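You operate a simulated robot arm through the tools that you are given. There is no shell and no other tool.

You run a simulated robot arm. Do the job below in one go: nothing can be reset, and whatever is moved stays where it is left.

TASK
Wipe the smudge off the black display with the green block, then put it in the PASS tray.
Fine: wet the block's felt in the blue dish first; put the block back. What is to be rubbed or washed off counts as gone when no trace of it is left.

Only the result counts: the job must be done as asked and must still hold three seconds after the hand-in. Knocking over, shifting, dropping, spilling or breaking anything else fails it.

THE ROBOT
A 6-joint arm with a two-finger gripper, fixed in place. Base frame: the origin is at the foot of the arm, x ahead of it, y to its left, z up; the work surface is at about z = 0. Readings come in m, degrees, newtons and seconds.
With the tool pointing down near the work surface it reaches from about 0.24 to 0.62 m from the base axis. Its first joint turns from -66.0 to 66.0 degrees. Payload 1.37 kg.
The tool frame sits at the grasp point between the pads (the TCP): z along the fingers, y along the line on which they close. The tips reach 0.022 m beyond it. Largest opening 0.092 m; the body of the gripper starts 0.065 m behind the TCP.
Orientation is that of the tool frame in the base frame, as [roll, pitch, yaw] about the fixed x, y, z axes, in that order (R = Rz(yaw) Ry(pitch) Rx(roll)). With the fingers straight down and closing along the base's y, the tool's x points along the base's -x, its y along +y and its z along -z.

THE INTERFACE
- The arm moves only by the tool nudge_tool. Its argument "moves" is a list of rows, each a list of 3 entries, a list of its own where there are three numbers: the turn, a rotation vector about the base's x, y, z in degrees, then the shift along the base's x, y, z in m, then the gripper command, from -1 (fully open) to 1 (shut), values between in proportion. In form: [[[ax, ay, az], [dx, dy, dz], hand], ...]. A call has 1 to 20 rows; each row shifts and turns the commanded pose from where the row before left it. Rows are played at 5 a second. More than 0.05 m and 8.6 degrees between two rows, or a gripper value outside its range, and nothing of the call is played. A pose out of reach is approached as far as the arm can. The call stops where the force on the tool passes 40 N (or 10 N more than at its start, if that is more) or the arm is blocked; 0.2 s more then pass. The fingers move at their own pace and stop on an object; they squeeze with about 26 N. The grip force told is the motor's: it shows also when the fingers shut on nothing. Time passes only in rows, and 0.2 s behind the last, so rows that do not move let the fingers close. It gives the time, the measured TCP pose, the force on the tool (base axes), the opening and the grip force at its end, in the units of the frame above (readings bear some noise), with the torque about the TCP (base axes, N m) and any sound that the robot's microphone picked up, and new pictures: "show" is both (left out), scene, wrist or none.
- Cameras (640 x 400 px; columns grow to the right, rows downward): "scene" is fixed at [0.0246, -0.4234, 0.5873]; the picture's right is [0.86, -0.51, 0.00], its down [-0.28, -0.47, -0.84] and it looks along [0.43, 0.72, -0.54] (base axes); focal length 330 px, centre (320, 200). "wrist" rides on the gripper at [0.071, 0.019, -0.102] in the tool frame; the picture's right is [-0.26, 0.97, 0.00], its down [-0.75, -0.20, -0.63] and it looks along [-0.60, -0.16, 0.78] (tool axes); focal length 280 px, centre (320, 200). There is no depth. A picture from a camera that has moved, and an enlarged one, comes with that camera's place and axes in the base frame and with its lens.
- enlarge(camera, box): a new picture of the part [left, top, right, bottom] of that camera's present view, enlarged. It takes no simulated time.
- close_job(): hands the job in; it is judged then, once.

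Nothing tells you positions but the pictures and the camera data. Unless the task says otherwise, let go and move clear before handing in.

The tools are called as name(argument=value, ...) on one line, values as JSON. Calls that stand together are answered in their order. nudge_tool: Moves the arm, as the interface text tells. Its arguments: {"type":"object","properties":{"moves":{"type":"array","items":{"type":"array"}},"show":{"type":"string","enum":["both","scene","wrist","none"]}},"required":["moves"]} The other tools are called the same way: enlarge (camera, box) takes an enlarged picture of a part of a camera's view; close_job () hands the job in.

At the start:

```text
clock: 0.0
tcp_pos: [0.4685, 0.0163, 0.308]
tcp_rot: [179.9, 0.0, -179.9]
ft_force: [-0.7, -0.5, 0.2]
wrist_torque: [-0.02, -0.01, -0.03]
gripper_width: 0.0919
gripper_force: 0.1
```

scene: 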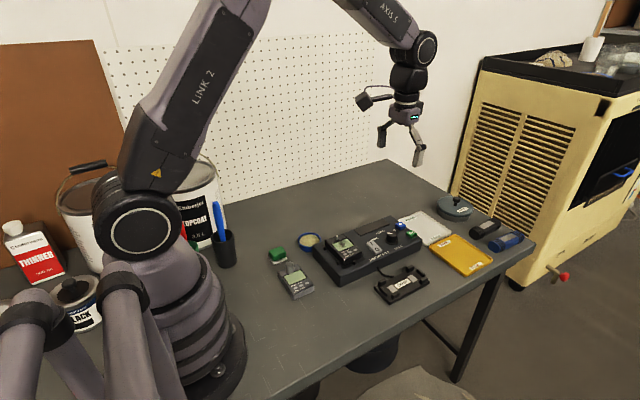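
wrist: 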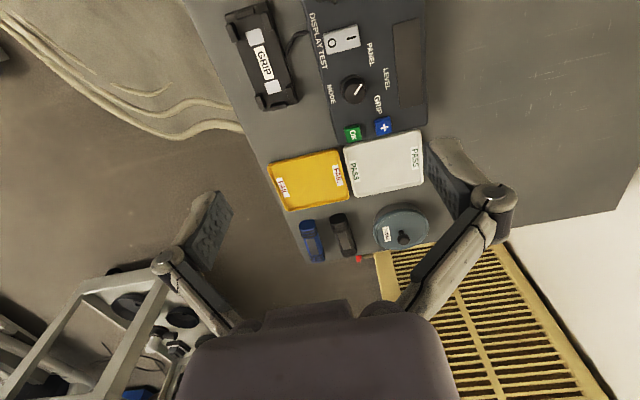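

I see a bench with a tester, a small grey meter, a green block, a blue-rimmed dish, and trays. I'll enlarge the views before moving anything.

enlarge(camera="scene", box=[250, 220, 410, 320])

enlarge(camera="scene", box=[370, 180, 530, 280])

enlarge(camera="wrist", box=[200, 0, 460, 270])

```text
4.00 times, centred on (330, 270) of scene
camera zoom: at [0.0246, -0.4234, 0.5873], right [0.86, -0.51, 0.0], down [-0.28, -0.47, -0.84], along [0.43, 0.72, -0.54], focal length 1320 px, centre (280, -80)
```

zoom: 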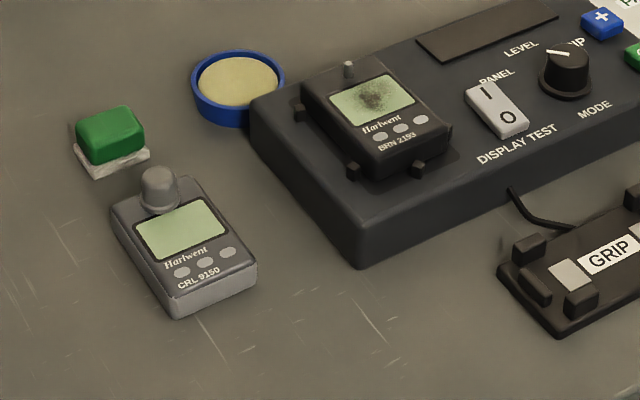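

```text
4.00 times, centred on (450, 230) of scene
camera zoom: at [0.0246, -0.4234, 0.5873], right [0.86, -0.51, 0.0], down [-0.28, -0.47, -0.84], along [0.43, 0.72, -0.54], focal length 1320 px, centre (-200, 80)
```

zoom: 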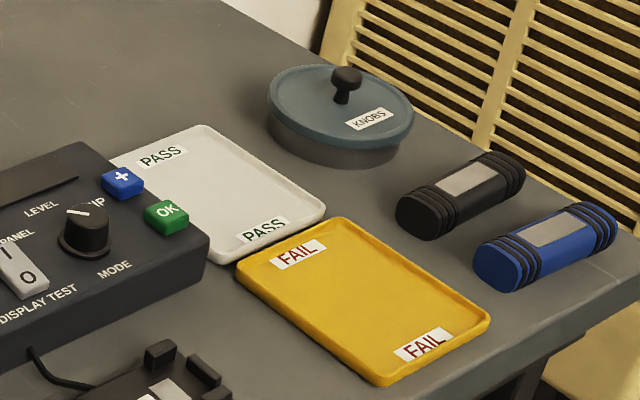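

```text
1.48 times, centred on (330, 135) of wrist
camera zoom: at [0.396, 0.0353, 0.4099], right [0.26, 0.97, 0.0], down [0.75, -0.2, 0.63], along [0.6, -0.16, -0.78], focal length 415 px, centre (305, 296)
```

zoom: 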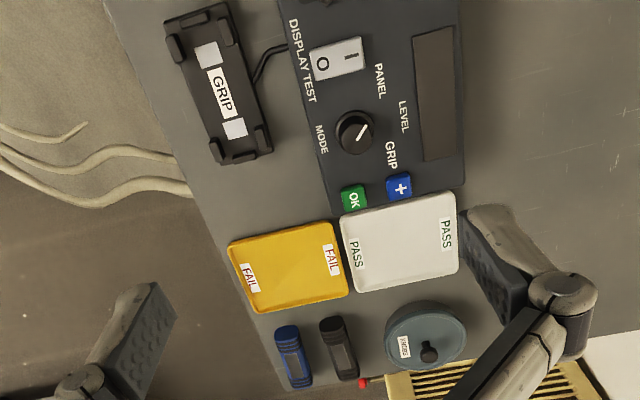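

The black meter (BRN 2193) with the smudged display sits on the tester. The green block with its white felt is near (0.25, 0.17), the blue dish near (0.35, 0.18) and the PASS tray near (0.66, 0.075). I'll move the arm back for a wrist view of the block and dish.

nudge_tool(moves=[[[0, 0, 0], [-0.034, 0.022, 0], -1], [[0, 0, 0], [-0.034, 0.022, 0], -1], [[0, 0, 0], [-0.034, 0.022, 0], -1], [[0, 0, 0], [-0.034, 0.022, 0], -1], [[0, 0, 0], [-0.034, 0.022, 0], -1], [[0, 0, 0], [-0.02, 0.01, 0], -1]])

```text
clock: 1.4
tcp_pos: [0.2778, 0.1375, 0.3062]
tcp_rot: [180.0, 0.0, -180.0]
ft_force: [-0.7, -0.2, -0.3]
wrist_torque: [-0.04, -0.01, -0.02]
gripper_width: 0.0919
gripper_force: 0.1
camera wrist: at [0.2056, 0.1557, 0.4093], right [0.26, 0.97, 0.0], down [0.75, -0.2, 0.62], along [0.6, -0.16, -0.78], focal length 280 px, centre (320, 200)
```

scene: 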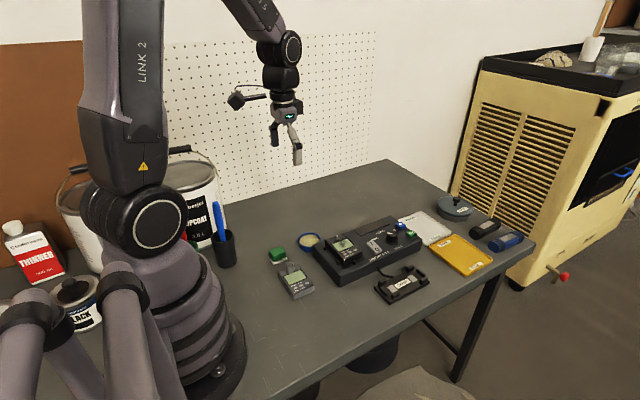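
wrist: 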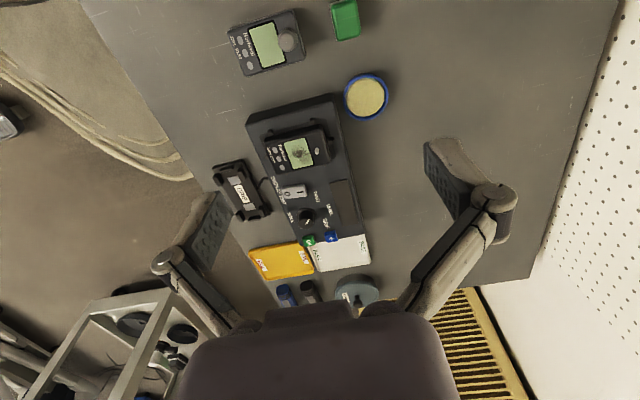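

enlarge(camera="wrist", box=[220, 0, 420, 125])

enlarge(camera="wrist", box=[210, 80, 402, 200])

enlarge(camera="wrist", box=[210, 190, 402, 310])

```text
3.20 times, centred on (320, 62) of wrist
camera zoom: at [0.2056, 0.1557, 0.4093], right [0.26, 0.97, 0.0], down [0.75, -0.2, 0.62], along [0.6, -0.16, -0.78], focal length 897 px, centre (320, 640)
```

zoom: 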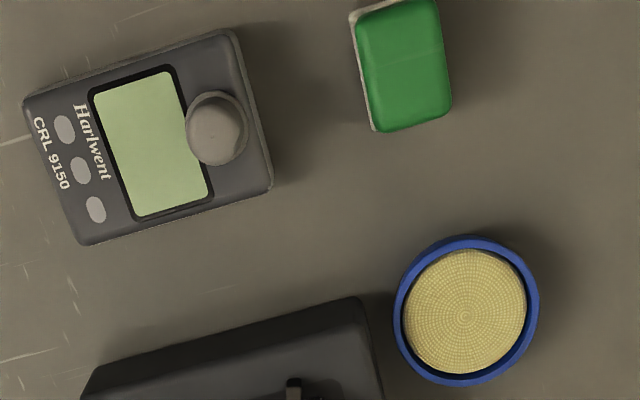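

```text
3.33 times, centred on (306, 140) of wrist
camera zoom: at [0.2056, 0.1557, 0.4093], right [0.26, 0.97, 0.0], down [0.75, -0.2, 0.62], along [0.6, -0.16, -0.78], focal length 935 px, centre (367, 400)
```

zoom: 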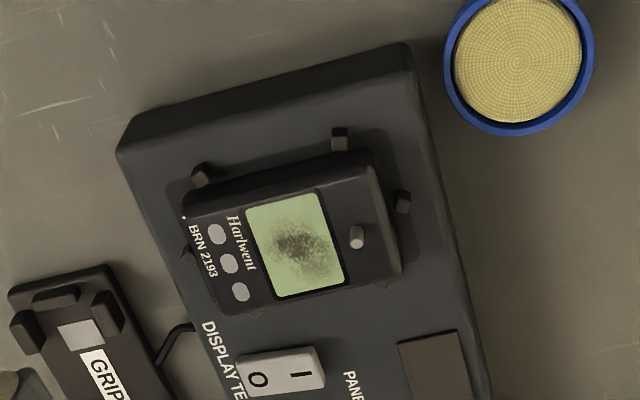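

```text
3.33 times, centred on (306, 250) of wrist
camera zoom: at [0.2056, 0.1557, 0.4093], right [0.26, 0.97, 0.0], down [0.75, -0.2, 0.62], along [0.6, -0.16, -0.78], focal length 935 px, centre (367, 33)
```

zoom: 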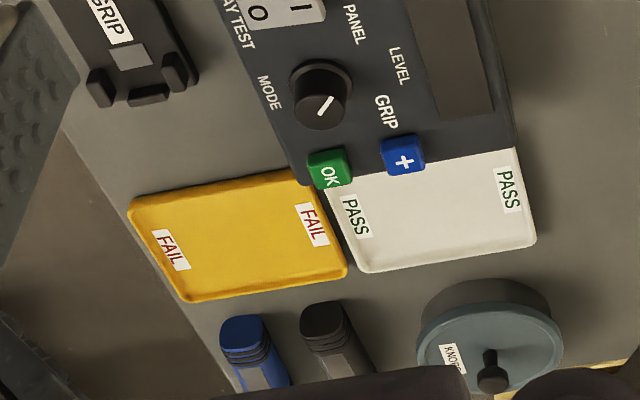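

The block is about 0.028 m wide across y and roughly aligned with the base axes, near (0.251, 0.176). The dish is near (0.350, 0.183). I'll come down over the block for a closer look.

nudge_tool(moves=[[[0, 0, 0], [-0.007, 0.0096, -0.039], -1], [[0, 0, 0], [-0.007, 0.0096, -0.039], -1], [[0, 0, 0], [-0.007, 0.0096, -0.039], -1], [[0, 0, 0], [-0.007, 0.0096, -0.039], -1], [[0, 0, 0], [0, 0, 0], -1]])

enlarge(camera="scene", box=[250, 230, 330, 280])

enlarge(camera="wrist", box=[240, 40, 432, 160])

```text
clock: 2.6
tcp_pos: [0.2493, 0.1768, 0.151]
tcp_rot: [-180.0, 0.0, 180.0]
ft_force: [0.7, -0.3, -0.2]
wrist_torque: [-0.04, -0.01, -0.02]
gripper_width: 0.0922
gripper_force: 0.0
camera wrist: at [0.177, 0.1947, 0.2532], right [0.26, 0.97, 0.0], down [0.75, -0.2, 0.63], along [0.6, -0.16, -0.78], focal length 280 px, centre (320, 200)
```

scene: 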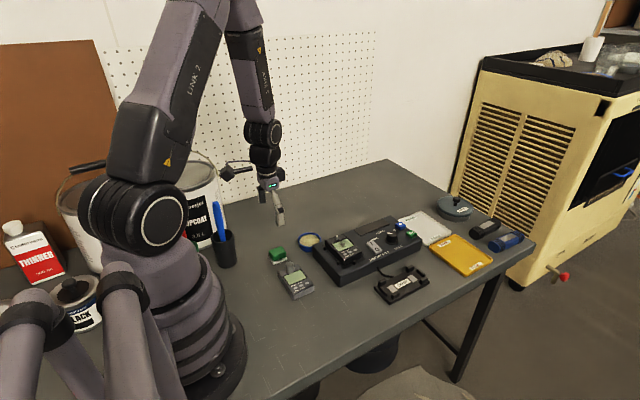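
wrist: 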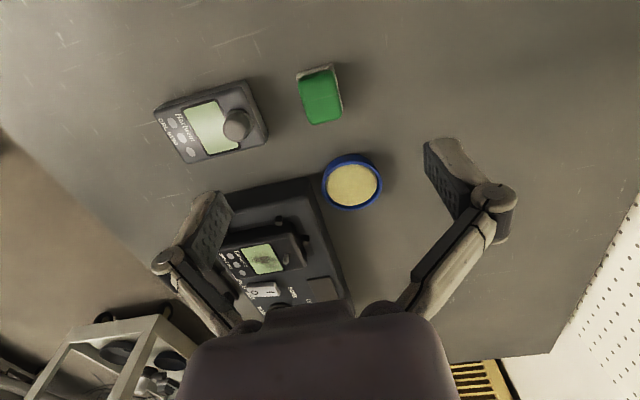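

```text
8.00 times, centred on (290, 255) of scene
camera zoom: at [0.0246, -0.4234, 0.5873], right [0.86, -0.51, 0.0], down [-0.28, -0.47, -0.84], along [0.43, 0.72, -0.54], focal length 2641 px, centre (560, -240)
```

zoom: 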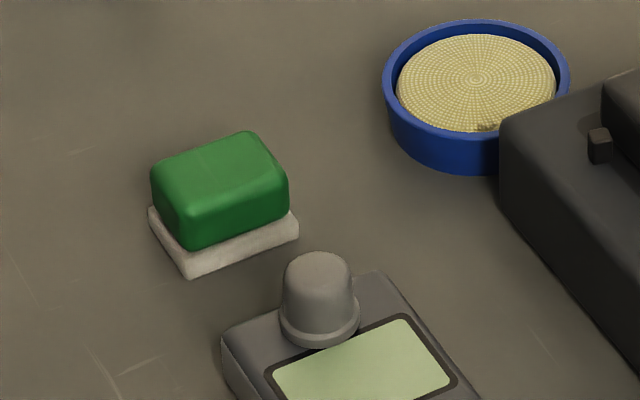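

```text
3.33 times, centred on (336, 100) of wrist
camera zoom: at [0.177, 0.1947, 0.2532], right [0.26, 0.97, 0.0], down [0.75, -0.2, 0.63], along [0.6, -0.16, -0.78], focal length 935 px, centre (267, 533)
```

zoom: 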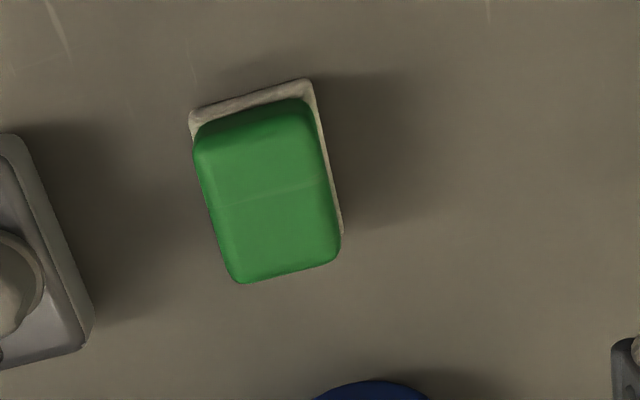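

The block's centre is near (0.252, 0.1755), its felt top is at about z = 0.008 and its top at about 0.028. The grey meter is close by at y ≈ 0.117, so I'll half-close the fingers first. Then I'll descend and stop before gripping.

nudge_tool(moves=[[[0, 0, 0], [0.0025, -0.0013, 0], -0.2], [[0, 0, 0], [0, 0, 0], -0.2], [[0, 0, 0], [0, 0, -0.035], -0.2], [[0, 0, 0], [0, 0, -0.035], -0.2], [[0, 0, 0], [0, 0, -0.025], -0.2], [[0, 0, 0], [0, 0, 0], -0.2]])

enlarge(camera="wrist", box=[200, 80, 440, 230])

enlarge(camera="scene", box=[250, 220, 330, 270])

```text
clock: 4.0
tcp_pos: [0.2532, 0.174, 0.0553]
tcp_rot: [-180.0, 0.0, 179.9]
ft_force: [0.2, 0.4, -0.6]
wrist_torque: [0.03, 0.0, 0.02]
gripper_width: 0.055
gripper_force: 0.0
camera wrist: at [0.1808, 0.1925, 0.1585], right [0.26, 0.97, 0.0], down [0.75, -0.2, 0.63], along [0.6, -0.16, -0.78], focal length 280 px, centre (320, 200)
```

scene: 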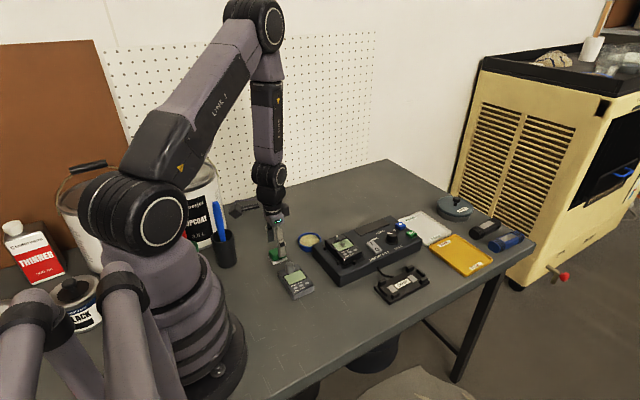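
wrist: 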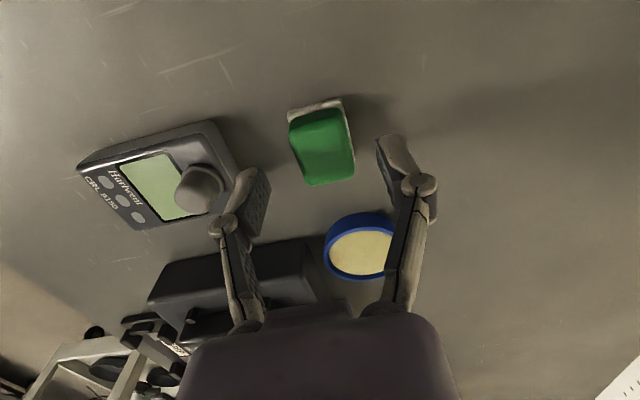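

```text
2.67 times, centred on (320, 155) of wrist
camera zoom: at [0.1808, 0.1925, 0.1585], right [0.26, 0.97, 0.0], down [0.75, -0.2, 0.63], along [0.6, -0.16, -0.78], focal length 748 px, centre (320, 320)
```

zoom: 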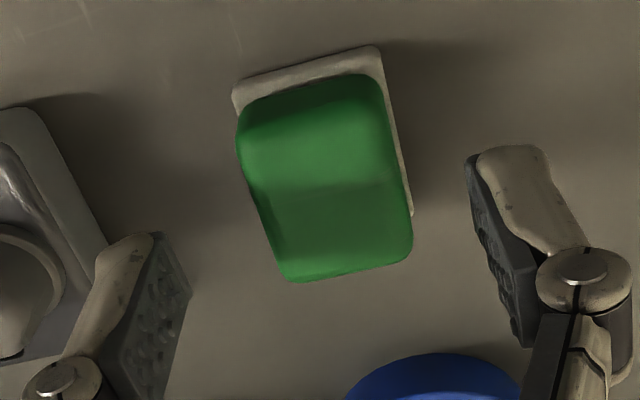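

```text
8.00 times, centred on (290, 245) of scene
camera zoom: at [0.0246, -0.4234, 0.5873], right [0.86, -0.51, 0.0], down [-0.28, -0.47, -0.84], along [0.43, 0.72, -0.54], focal length 2641 px, centre (560, -160)
```

zoom: 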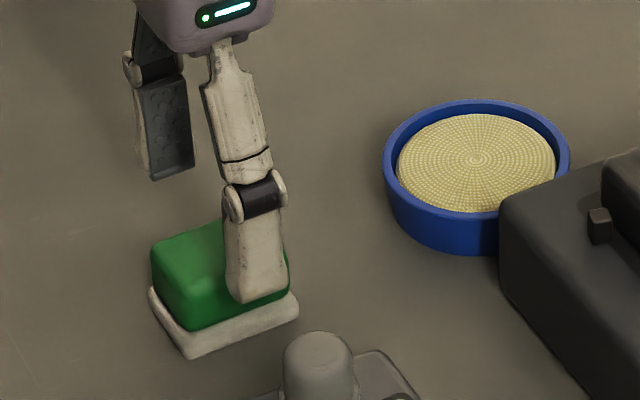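

The fingers straddle the block evenly. I'll descend and grip it, then check before lifting.

nudge_tool(moves=[[[0, 0, 0], [0, 0.0005, -0.015], -0.2], [[0, 0, 0], [0, 0, -0.008], -0.2], [[0, 0, 0], [0, 0, 0], 0.1], [[0, 0, 0], [0, 0, 0], 1], [[0, 0, 0], [0, 0, 0], 1], [[0, 0, 0], [0, 0, 0], 1]])

enlarge(camera="wrist", box=[200, 80, 440, 230])

enlarge(camera="scene", box=[250, 220, 330, 270])

```text
clock: 5.4
tcp_pos: [0.2546, 0.175, 0.0337]
tcp_rot: [-180.0, 0.1, 180.0]
ft_force: [-0.4, -0.5, -1.4]
wrist_torque: [-0.06, 0.05, 0.01]
gripper_width: 0.0287
gripper_force: 25.9
camera wrist: at [0.1808, 0.1933, 0.1361], right [0.26, 0.97, 0.0], down [0.75, -0.2, 0.63], along [0.6, -0.16, -0.78], focal length 280 px, centre (320, 200)
```

scene: 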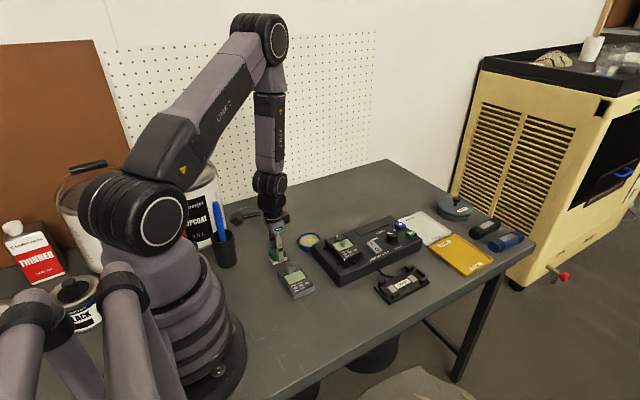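
wrist: 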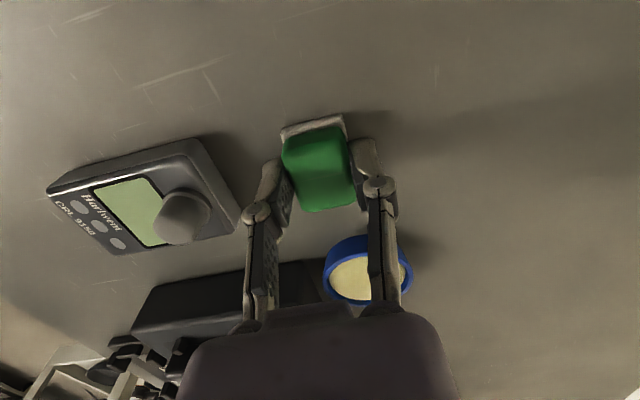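

```text
2.67 times, centred on (320, 155) of wrist
camera zoom: at [0.1808, 0.1933, 0.1361], right [0.26, 0.97, 0.0], down [0.75, -0.2, 0.63], along [0.6, -0.16, -0.78], focal length 748 px, centre (320, 320)
```

zoom: 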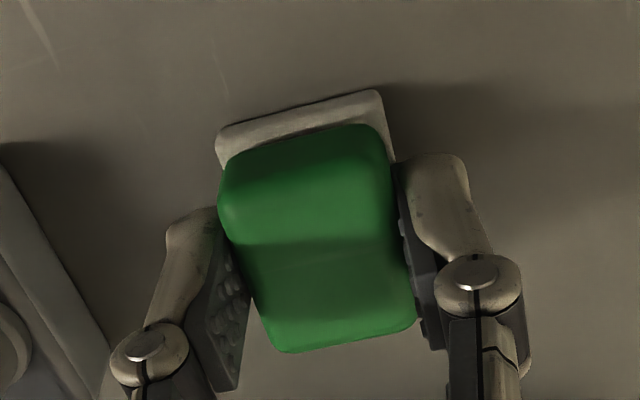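

```text
8.00 times, centred on (290, 245) of scene
camera zoom: at [0.0246, -0.4234, 0.5873], right [0.86, -0.51, 0.0], down [-0.28, -0.47, -0.84], along [0.43, 0.72, -0.54], focal length 2641 px, centre (560, -160)
```

zoom: 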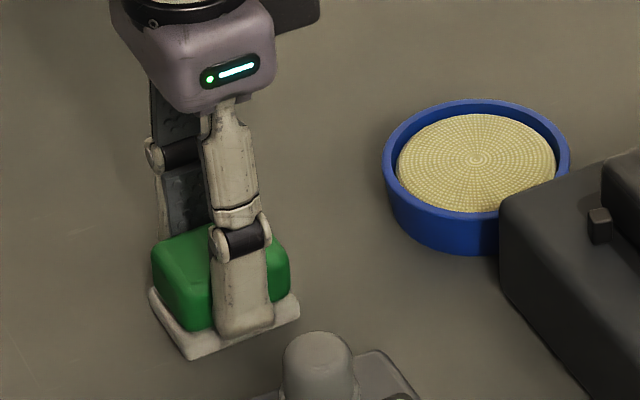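

The block is held firmly, with a width of 0.0287 m. I'll lift it 6 cm, carry it over the dish and look.

nudge_tool(moves=[[[0, 0, 0], [0, 0, 0.03], 1], [[0, 0, 0], [0, 0, 0.03], 1], [[0, 0, 0], [0.032, 0.003, 0], 1], [[0, 0, 0], [0.032, 0.003, 0], 1], [[0, 0, 0], [0.0315, 0.002, 0], 1], [[0, 0, 0], [0, 0, 0], 1]])

enlarge(camera="wrist", box=[200, 80, 440, 230])

enlarge(camera="scene", box=[270, 200, 350, 250])

```text
clock: 6.8
tcp_pos: [0.3483, 0.1829, 0.0918]
tcp_rot: [180.0, 0.1, -180.0]
ft_force: [0.2, -0.2, -0.7]
wrist_torque: [-0.04, -0.04, 0.01]
gripper_width: 0.0287
gripper_force: 25.8
camera wrist: at [0.2764, 0.2015, 0.1957], right [0.26, 0.97, 0.0], down [0.75, -0.2, 0.63], along [0.6, -0.16, -0.78], focal length 280 px, centre (320, 200)
```

scene: 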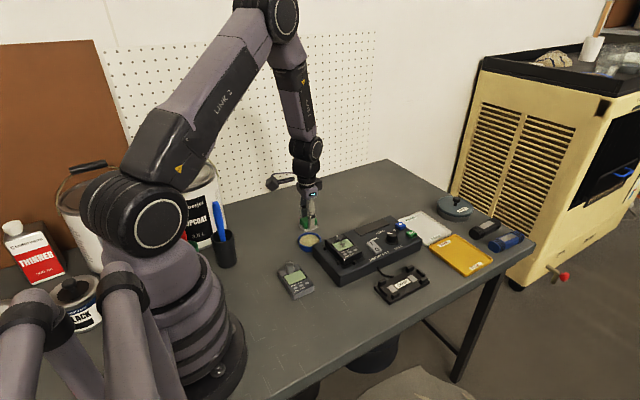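
wrist: 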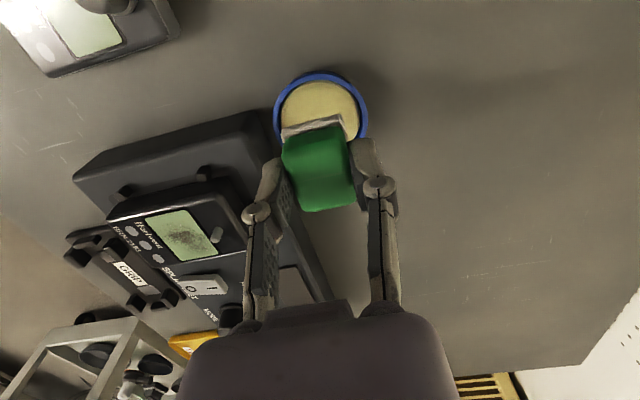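

```text
2.67 times, centred on (320, 155) of wrist
camera zoom: at [0.2764, 0.2015, 0.1957], right [0.26, 0.97, 0.0], down [0.75, -0.2, 0.63], along [0.6, -0.16, -0.78], focal length 748 px, centre (320, 320)
```

zoom: 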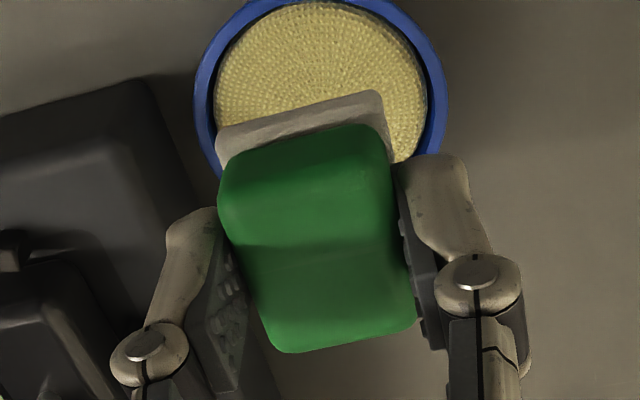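

```text
8.00 times, centred on (310, 225) of scene
camera zoom: at [0.0246, -0.4234, 0.5873], right [0.86, -0.51, 0.0], down [-0.28, -0.47, -0.84], along [0.43, 0.72, -0.54], focal length 2641 px, centre (400, 0)
```

zoom: 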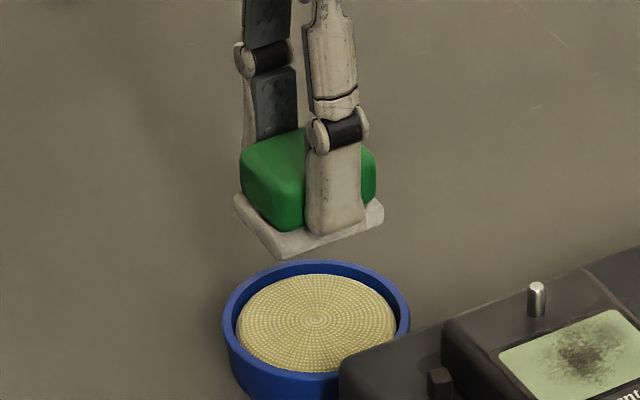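

The block sits centred over the dish. I'll lower the felt onto the sponge gently, watching the force.

nudge_tool(moves=[[[0, 0, 0], [0.0005, 0, -0.02], 1], [[0, 0, 0], [0, 0, -0.018], 1], [[0, 0, 0], [0, 0, -0.004], 1], [[0, 0, 0], [0, 0, 0], 1]])

enlarge(camera="scene", box=[270, 200, 350, 250])

```text
clock: 7.8
tcp_pos: [0.3474, 0.1831, 0.0496]
tcp_rot: [180.0, 0.0, 179.9]
ft_force: [0.7, 0.0, -0.3]
wrist_torque: [0.01, 0.0, -0.03]
gripper_width: 0.0284
gripper_force: 26.1
camera wrist: at [0.2764, 0.2017, 0.1533], right [0.26, 0.97, 0.0], down [0.75, -0.2, 0.63], along [0.6, -0.16, -0.78], focal length 280 px, centre (320, 200)
```

scene: 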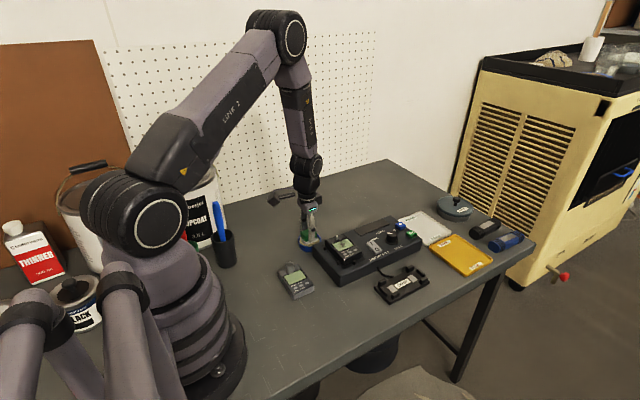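
wrist: 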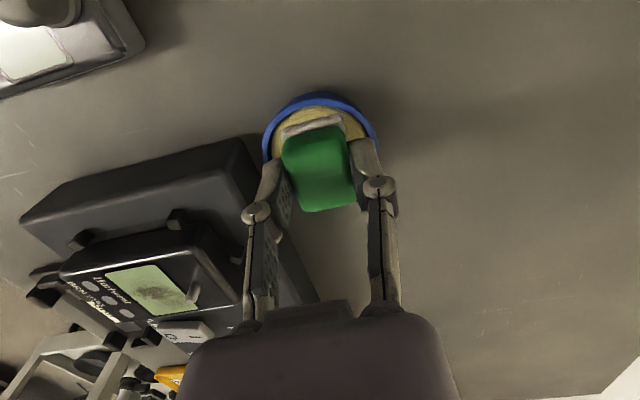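

```text
8.00 times, centred on (310, 225) of scene
camera zoom: at [0.0246, -0.4234, 0.5873], right [0.86, -0.51, 0.0], down [-0.28, -0.47, -0.84], along [0.43, 0.72, -0.54], focal length 2641 px, centre (400, 0)
```

zoom: 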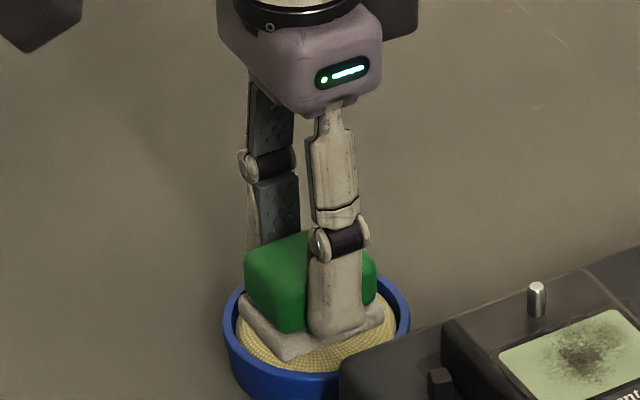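

The felt is just above or touching the sponge. I'll press down in small steps.

nudge_tool(moves=[[[0, 0, 0], [0, 0, -0.002], 1], [[0, 0, 0], [0, 0, -0.002], 1], [[0, 0, 0], [0, 0, 0], 1]], show="none")

```text
clock: 8.6
tcp_pos: [0.3493, 0.1832, 0.0469]
tcp_rot: [179.9, 0.2, 180.0]
ft_force: [-1.5, -1.0, 21.8]
wrist_torque: [-0.02, 0.04, 0.04]
gripper_width: 0.0288
gripper_force: 26.1
```

The felt is pressed on the sponge at about 22 N, which is enough. I'll back off a little, hold so it soaks, then lift and check the felt.

nudge_tool(moves=[[[0, 0, 0], [0, 0, 0.001], 1], [[0, 0, 0], [0, 0, 0], 1], [[0, 0, 0], [0, 0, 0], 1], [[0, 0, 0], [0, 0, 0], 1], [[0, 0, 0], [0, 0, 0], 1]], show="none")

nudge_tool(moves=[[[0, 0, 0], [0, 0, 0.01], 1], [[0, 0, 0], [0, 0, 0.04], 1], [[0, 0, 0], [0, 0, 0.04], 1], [[0, 0, 0], [0, 0, 0], 1]])

enlarge(camera="scene", box=[270, 180, 350, 230])

enlarge(camera="wrist", box=[200, 80, 440, 230])

```text
clock: 9.8
tcp_pos: [0.3475, 0.1829, 0.0471]
tcp_rot: [-179.9, 0.0, -180.0]
ft_force: [1.4, 0.3, 3.1]
wrist_torque: [0.02, -0.1, 0.0]
gripper_width: 0.0286
gripper_force: 25.9
```

```text
clock: 10.8
tcp_pos: [0.3485, 0.1821, 0.1368]
tcp_rot: [-180.0, 0.0, 180.0]
ft_force: [0.0, 0.5, -0.1]
wrist_torque: [0.0, 0.03, -0.03]
gripper_width: 0.0288
gripper_force: 26.5
camera wrist: at [0.276, 0.2009, 0.24], right [0.26, 0.97, 0.0], down [0.75, -0.2, 0.62], along [0.6, -0.16, -0.78], focal length 280 px, centre (320, 200)
```

scene: 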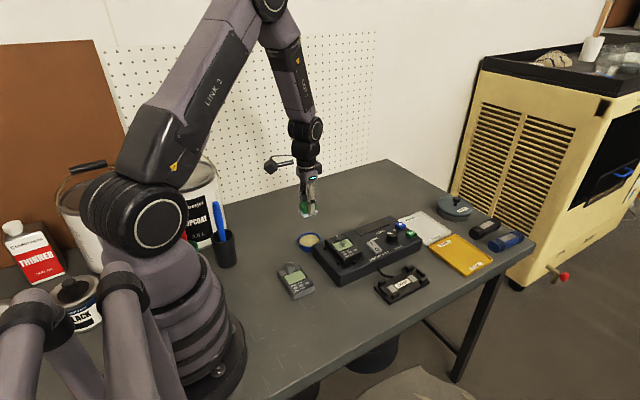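
wrist: 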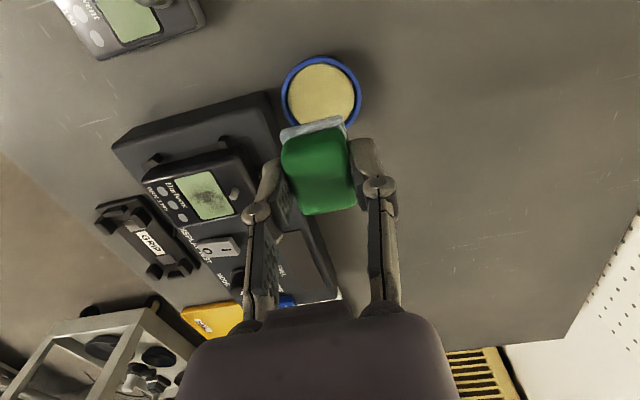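

```text
8.00 times, centred on (310, 205) of scene
camera zoom: at [0.0246, -0.4234, 0.5873], right [0.86, -0.51, 0.0], down [-0.28, -0.47, -0.84], along [0.43, 0.72, -0.54], focal length 2641 px, centre (400, 160)
```

zoom: 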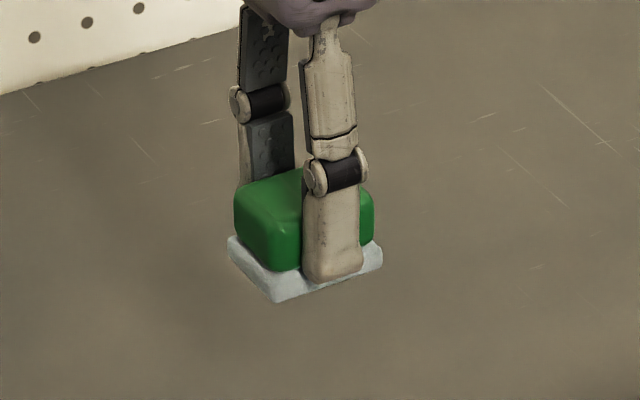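

```text
2.67 times, centred on (320, 155) of wrist
camera zoom: at [0.276, 0.2009, 0.24], right [0.26, 0.97, 0.0], down [0.75, -0.2, 0.62], along [0.6, -0.16, -0.78], focal length 748 px, centre (320, 320)
```

zoom: 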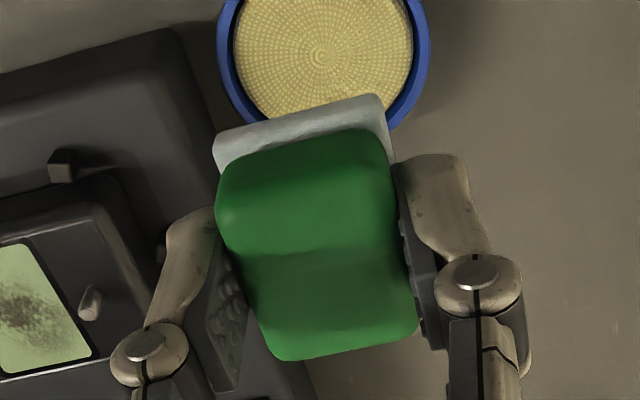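

The felt has turned bluish and is wet. The meter has a stub at about y = 0.103 that a finger could hit. I'll turn the tool 90° so the fingers lie on the ±x sides, and hover over the display near (0.386, 0.0765).

nudge_tool(moves=[[[0, 0, -8.18], [0.0034, -0.0096, 0], 1], [[0, 0, -8.18], [0.0034, -0.0096, 0], 1], [[0, 0, -8.18], [0.0034, -0.0096, 0], 1], [[0, 0, -8.18], [0.0034, -0.0096, 0], 1], [[0, 0, -8.18], [0.0034, -0.0096, 0], 1], [[0, 0, -8.18], [0.0034, -0.0096, 0], 1], [[0, 0, -8.18], [0.0034, -0.0096, 0], 1], [[0, 0, -8.18], [0.0034, -0.0096, 0], 1], [[0, 0, -8.18], [0.0034, -0.0096, 0], 1], [[0, 0, -8.18], [0.0034, -0.0096, 0], 1], [[0, 0, -8.2], [0.0034, -0.0096, 0], 1], [[0, 0, 0], [0, 0, 0], 1]])

enlarge(camera="scene", box=[300, 200, 380, 250])

enlarge(camera="wrist", box=[200, 80, 440, 230])

```text
clock: 13.4
tcp_pos: [0.3864, 0.0749, 0.1375]
tcp_rot: [-180.0, 0.0, 89.9]
ft_force: [-0.2, 0.5, -0.9]
wrist_torque: [-0.02, -0.01, 0.01]
gripper_width: 0.0287
gripper_force: 26.2
camera wrist: at [0.404, 0.1467, 0.2404], right [0.96, -0.26, 0.0], down [-0.21, -0.75, 0.63], along [-0.17, -0.6, -0.78], focal length 280 px, centre (320, 200)
```

scene: 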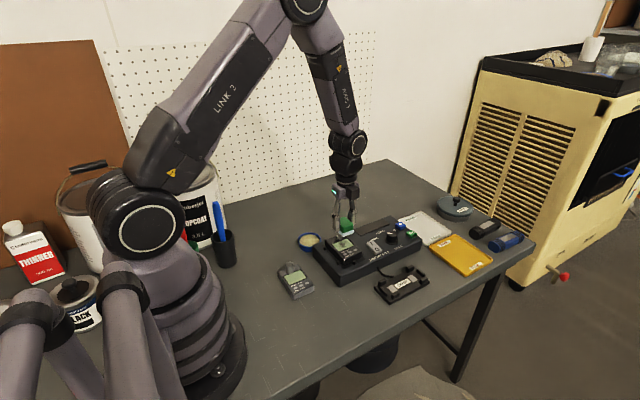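
wrist: 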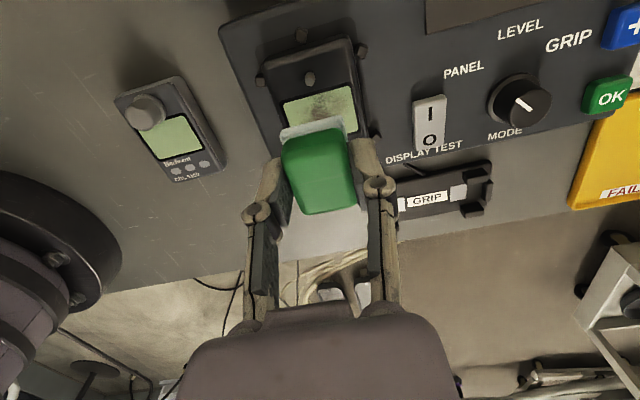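

```text
8.00 times, centred on (340, 225) of scene
camera zoom: at [0.0246, -0.4234, 0.5873], right [0.86, -0.51, 0.0], down [-0.28, -0.47, -0.84], along [0.43, 0.72, -0.54], focal length 2641 px, centre (160, 0)
```

zoom: 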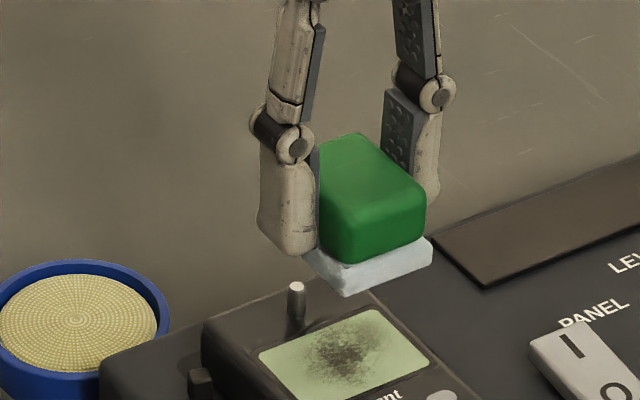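

```text
2.67 times, centred on (320, 155) of wrist
camera zoom: at [0.404, 0.1467, 0.2404], right [0.96, -0.26, 0.0], down [-0.21, -0.75, 0.63], along [-0.17, -0.6, -0.78], focal length 748 px, centre (320, 320)
```

zoom: 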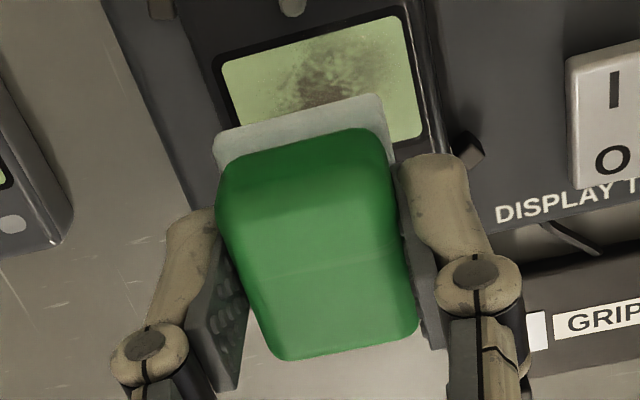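

The display spans x 0.365–0.409 and y 0.061–0.092, and the felt covers its whole y extent. The stub at y ≈ 0.103 stays clear. I'll descend in stages until the felt touches.

nudge_tool(moves=[[[0, 0, 0], [0.002, 0.0005, -0.02], 1], [[0, 0, 0], [0, 0, -0.015], 1], [[0, 0, 0], [0, 0, 0], 1]])

enlarge(camera="scene", box=[310, 210, 390, 260])

enlarge(camera="wrist", box=[200, 80, 440, 230])

```text
clock: 14.2
tcp_pos: [0.3873, 0.0764, 0.1029]
tcp_rot: [-180.0, 0.0, 89.9]
ft_force: [0.8, -0.3, -0.6]
wrist_torque: [-0.03, -0.02, 0.01]
gripper_width: 0.0289
gripper_force: 25.7
camera wrist: at [0.4056, 0.1465, 0.2056], right [0.97, -0.26, 0.0], down [-0.2, -0.75, 0.62], along [-0.16, -0.6, -0.78], focal length 280 px, centre (320, 200)
```

scene: 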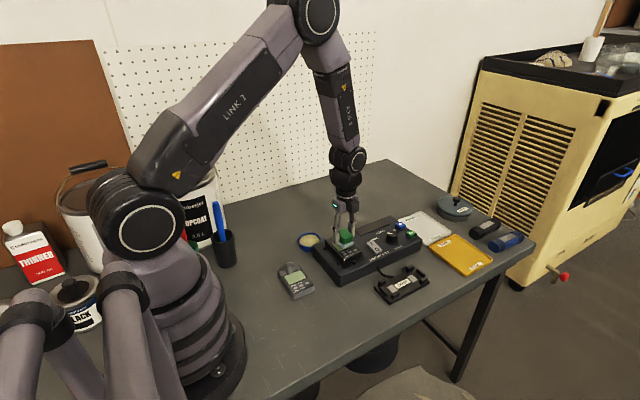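
wrist: 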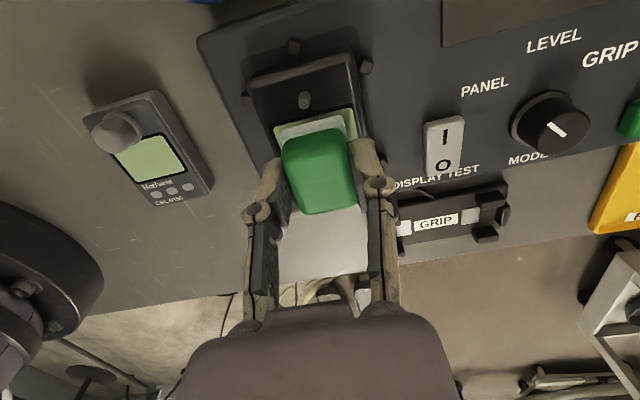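

```text
8.00 times, centred on (350, 235) of scene
camera zoom: at [0.0246, -0.4234, 0.5873], right [0.86, -0.51, 0.0], down [-0.28, -0.47, -0.84], along [0.43, 0.72, -0.54], focal length 2641 px, centre (80, -80)
```

zoom: 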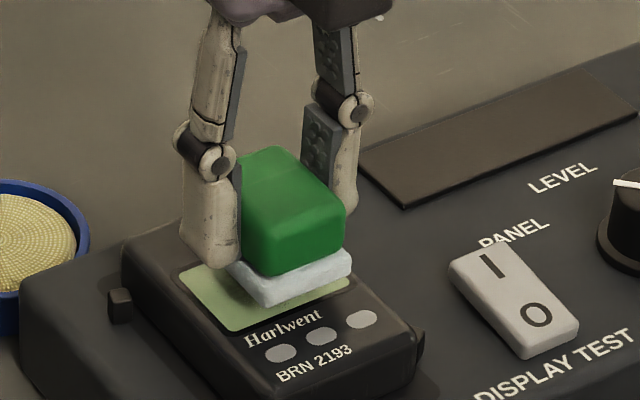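

```text
2.67 times, centred on (320, 155) of wrist
camera zoom: at [0.4056, 0.1465, 0.2056], right [0.97, -0.26, 0.0], down [-0.2, -0.75, 0.62], along [-0.16, -0.6, -0.78], focal length 748 px, centre (320, 320)
```

zoom: 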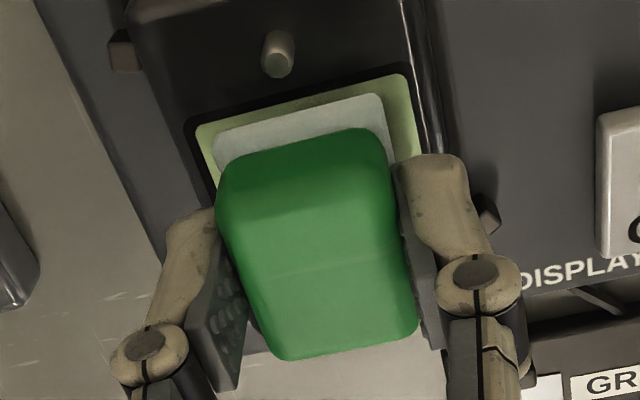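

The felt hovers about a centimetre over the display, clear of the stub. I'll step down.

nudge_tool(moves=[[[0, 0, 0], [0, 0, -0.006], 1], [[0, 0, 0], [0, 0, -0.001], 1], [[0, 0, 0], [0, 0, 0], 1]], show="none")

```text
clock: 15.0
tcp_pos: [0.3888, 0.0773, 0.0971]
tcp_rot: [-179.9, 0.0, 90.0]
ft_force: [-0.1, 0.3, 0.0]
wrist_torque: [0.02, 0.0, 0.05]
gripper_width: 0.0289
gripper_force: 26.1
```

nudge_tool(moves=[[[0, 0, 0], [0, 0, -0.001], 1], [[0, 0, 0], [0, 0, -0.0005], 1], [[0, 0, 0], [0, 0, 0], 1]], show="none")

enlarge(camera="wrist", box=[200, 80, 440, 230])

enlarge(camera="scene", box=[310, 210, 390, 260])

```text
clock: 15.8
tcp_pos: [0.3882, 0.0769, 0.0946]
tcp_rot: [-179.9, 0.0, 90.1]
ft_force: [0.5, -0.5, -0.3]
wrist_torque: [-0.01, 0.02, -0.01]
gripper_width: 0.0287
gripper_force: 25.5
```

```text
2.67 times, centred on (320, 155) of wrist
camera zoom: at [0.4059, 0.1472, 0.1974], right [0.97, -0.26, 0.0], down [-0.2, -0.75, 0.63], along [-0.16, -0.6, -0.78], focal length 748 px, centre (320, 320)
```

zoom: 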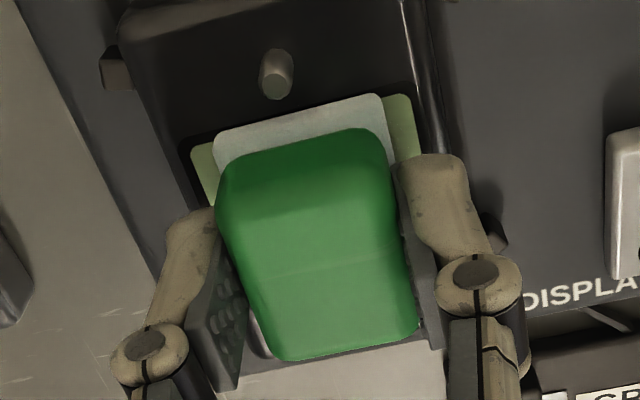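

```text
8.00 times, centred on (350, 235) of scene
camera zoom: at [0.0246, -0.4234, 0.5873], right [0.86, -0.51, 0.0], down [-0.28, -0.47, -0.84], along [0.43, 0.72, -0.54], focal length 2641 px, centre (80, -80)
```

zoom: 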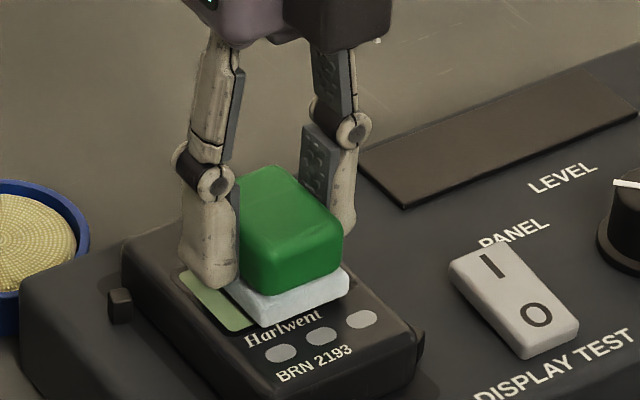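

It is nearly touching, so I'll go in finer steps.

nudge_tool(moves=[[[0, 0, 0], [0, 0, -0.0008], 1], [[0, 0, 0], [0, 0, 0], 1]], show="none")

nudge_tool(moves=[[[0, 0, 0], [0, 0, -0.0008], 1], [[0, 0, 0], [0, 0, 0], 1]], show="none")

```text
clock: 16.4
tcp_pos: [0.3871, 0.0767, 0.0937]
tcp_rot: [180.0, 0.0, 90.0]
ft_force: [-0.1, 0.0, 0.3]
wrist_torque: [0.0, -0.02, 0.02]
gripper_width: 0.0287
gripper_force: 25.8
```

```text
clock: 17.0
tcp_pos: [0.3879, 0.077, 0.0923]
tcp_rot: [180.0, 0.0, 90.0]
ft_force: [-0.3, -1.1, 0.2]
wrist_torque: [-0.03, -0.02, -0.02]
gripper_width: 0.0286
gripper_force: 26.3
```

nudge_tool(moves=[[[0, 0, 0], [0, 0, -0.0006], 1], [[0, 0, 0], [0, 0, 0], 1]], show="none")

enlarge(camera="scene", box=[310, 210, 390, 260])

```text
clock: 17.6
tcp_pos: [0.3873, 0.0759, 0.0914]
tcp_rot: [179.9, 0.1, 90.0]
ft_force: [-1.6, -0.8, 4.1]
wrist_torque: [-0.09, 0.03, 0.0]
gripper_width: 0.029
gripper_force: 25.9
```

```text
8.00 times, centred on (350, 235) of scene
camera zoom: at [0.0246, -0.4234, 0.5873], right [0.86, -0.51, 0.0], down [-0.28, -0.47, -0.84], along [0.43, 0.72, -0.54], focal length 2641 px, centre (80, -80)
```

zoom: 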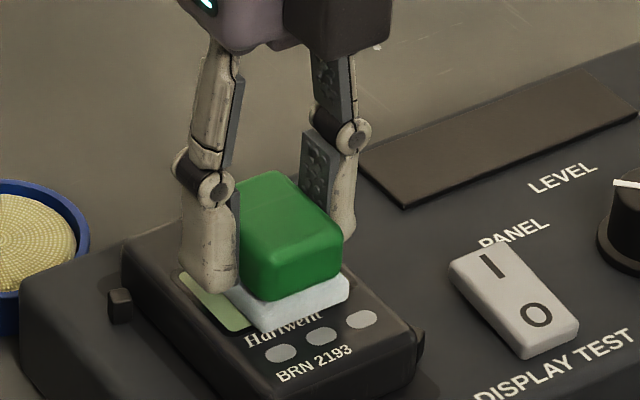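

Contact is at about 4 N. I'll press a touch more and rub in x with short strokes, checking the force.

nudge_tool(moves=[[[0, 0, 0], [0, 0, -0.0002], 1], [[0, 0, 0], [-0.004, 0, 0], 1], [[0, 0, 0], [-0.004, 0, 0], 1], [[0, 0, 0], [0, 0, 0], 1]], show="none")

nudge_tool(moves=[[[0, 0, 0], [0.004, 0, 0], 1], [[0, 0, 0], [0.004, 0, 0], 1], [[0, 0, 0], [0.004, 0, 0], 1], [[0, 0, 0], [0.004, 0, 0], 1], [[0, 0, 0], [0, 0, 0], 1]], show="both")

enlarge(camera="scene", box=[310, 210, 390, 260])

enlarge(camera="wrist", box=[200, 80, 440, 230])

```text
clock: 18.6
tcp_pos: [0.38, 0.0771, 0.0919]
tcp_rot: [179.9, -0.1, 90.0]
ft_force: [2.7, 0.1, 9.0]
wrist_torque: [-0.05, -0.08, 0.03]
gripper_width: 0.0288
gripper_force: 26.0
```

```text
clock: 19.8
tcp_pos: [0.3951, 0.0776, 0.0922]
tcp_rot: [180.0, 0.0, 90.0]
ft_force: [-4.6, 0.2, 15.8]
wrist_torque: [-0.05, 0.14, -0.01]
gripper_width: 0.0284
gripper_force: 25.9
camera wrist: at [0.4139, 0.1475, 0.1948], right [0.97, -0.26, 0.0], down [-0.2, -0.75, 0.63], along [-0.16, -0.6, -0.78], focal length 280 px, centre (320, 200)
```

scene: 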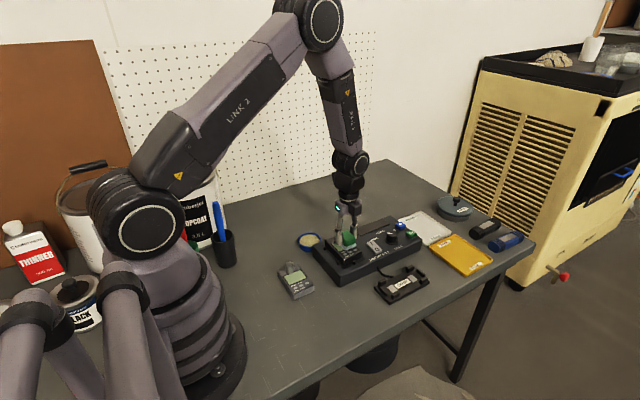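
wrist: 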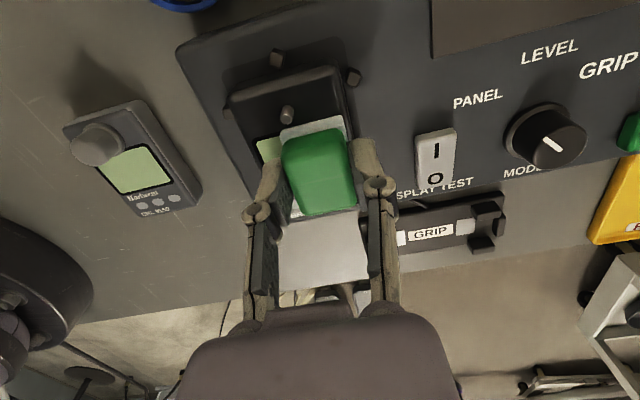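

```text
8.00 times, centred on (350, 235) of scene
camera zoom: at [0.0246, -0.4234, 0.5873], right [0.86, -0.51, 0.0], down [-0.28, -0.47, -0.84], along [0.43, 0.72, -0.54], focal length 2641 px, centre (80, -80)
```

zoom: 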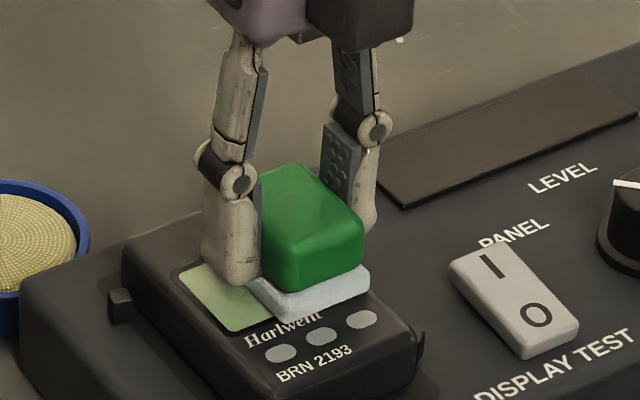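

```text
2.67 times, centred on (320, 155) of wrist
camera zoom: at [0.4139, 0.1475, 0.1948], right [0.97, -0.26, 0.0], down [-0.2, -0.75, 0.63], along [-0.16, -0.6, -0.78], focal length 748 px, centre (320, 320)
```

zoom: 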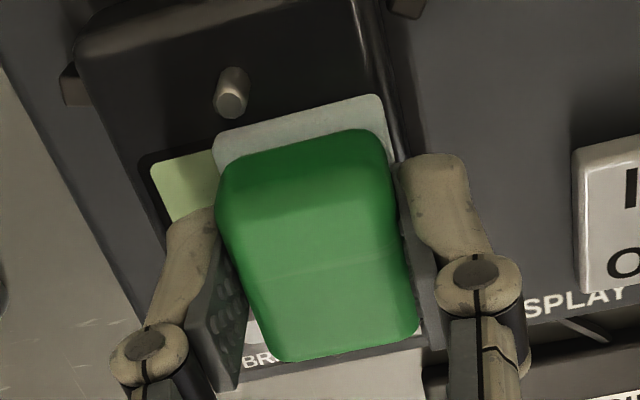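

The rubbing works at 9–16 N and the exposed part of the display looks clean. I'll do more back-and-forth strokes with a slight y offset.

nudge_tool(moves=[[[0, 0, 0], [-0.004, 0, -0.0001], 1], [[0, 0, 0], [-0.004, 0, -0.0001], 1], [[0, 0, 0], [-0.004, 0, 0], 1], [[0, 0, 0], [-0.005, 0, 0], 1], [[0, 0, 0], [0, -0.003, 0], 1], [[0, 0, 0], [0.004, 0, 0], 1], [[0, 0, 0], [0.004, 0, 0], 1], [[0, 0, 0], [0.005, 0, 0.0001], 1], [[0, 0, 0], [0.005, 0, 0.0001], 1], [[0, 0, 0], [0, 0.004, 0], 1], [[0, 0, 0], [-0.004, 0, -0.0001], 1], [[0, 0, 0], [-0.005, 0, -0.0001], 1], [[0, 0, 0], [-0.005, 0, 0], 1], [[0, 0, 0], [-0.005, 0, 0], 1], [[0, 0, 0], [0.005, 0, 0], 1], [[0, 0, 0], [0.005, 0, 0], 1], [[0, 0, 0], [0, 0, 0], 1]], show="none")

```text
clock: 23.4
tcp_pos: [0.3875, 0.0776, 0.0913]
tcp_rot: [-180.0, 0.0, 90.0]
ft_force: [-2.6, 0.2, 8.2]
wrist_torque: [0.02, 0.07, -0.01]
gripper_width: 0.0289
gripper_force: 25.6
```

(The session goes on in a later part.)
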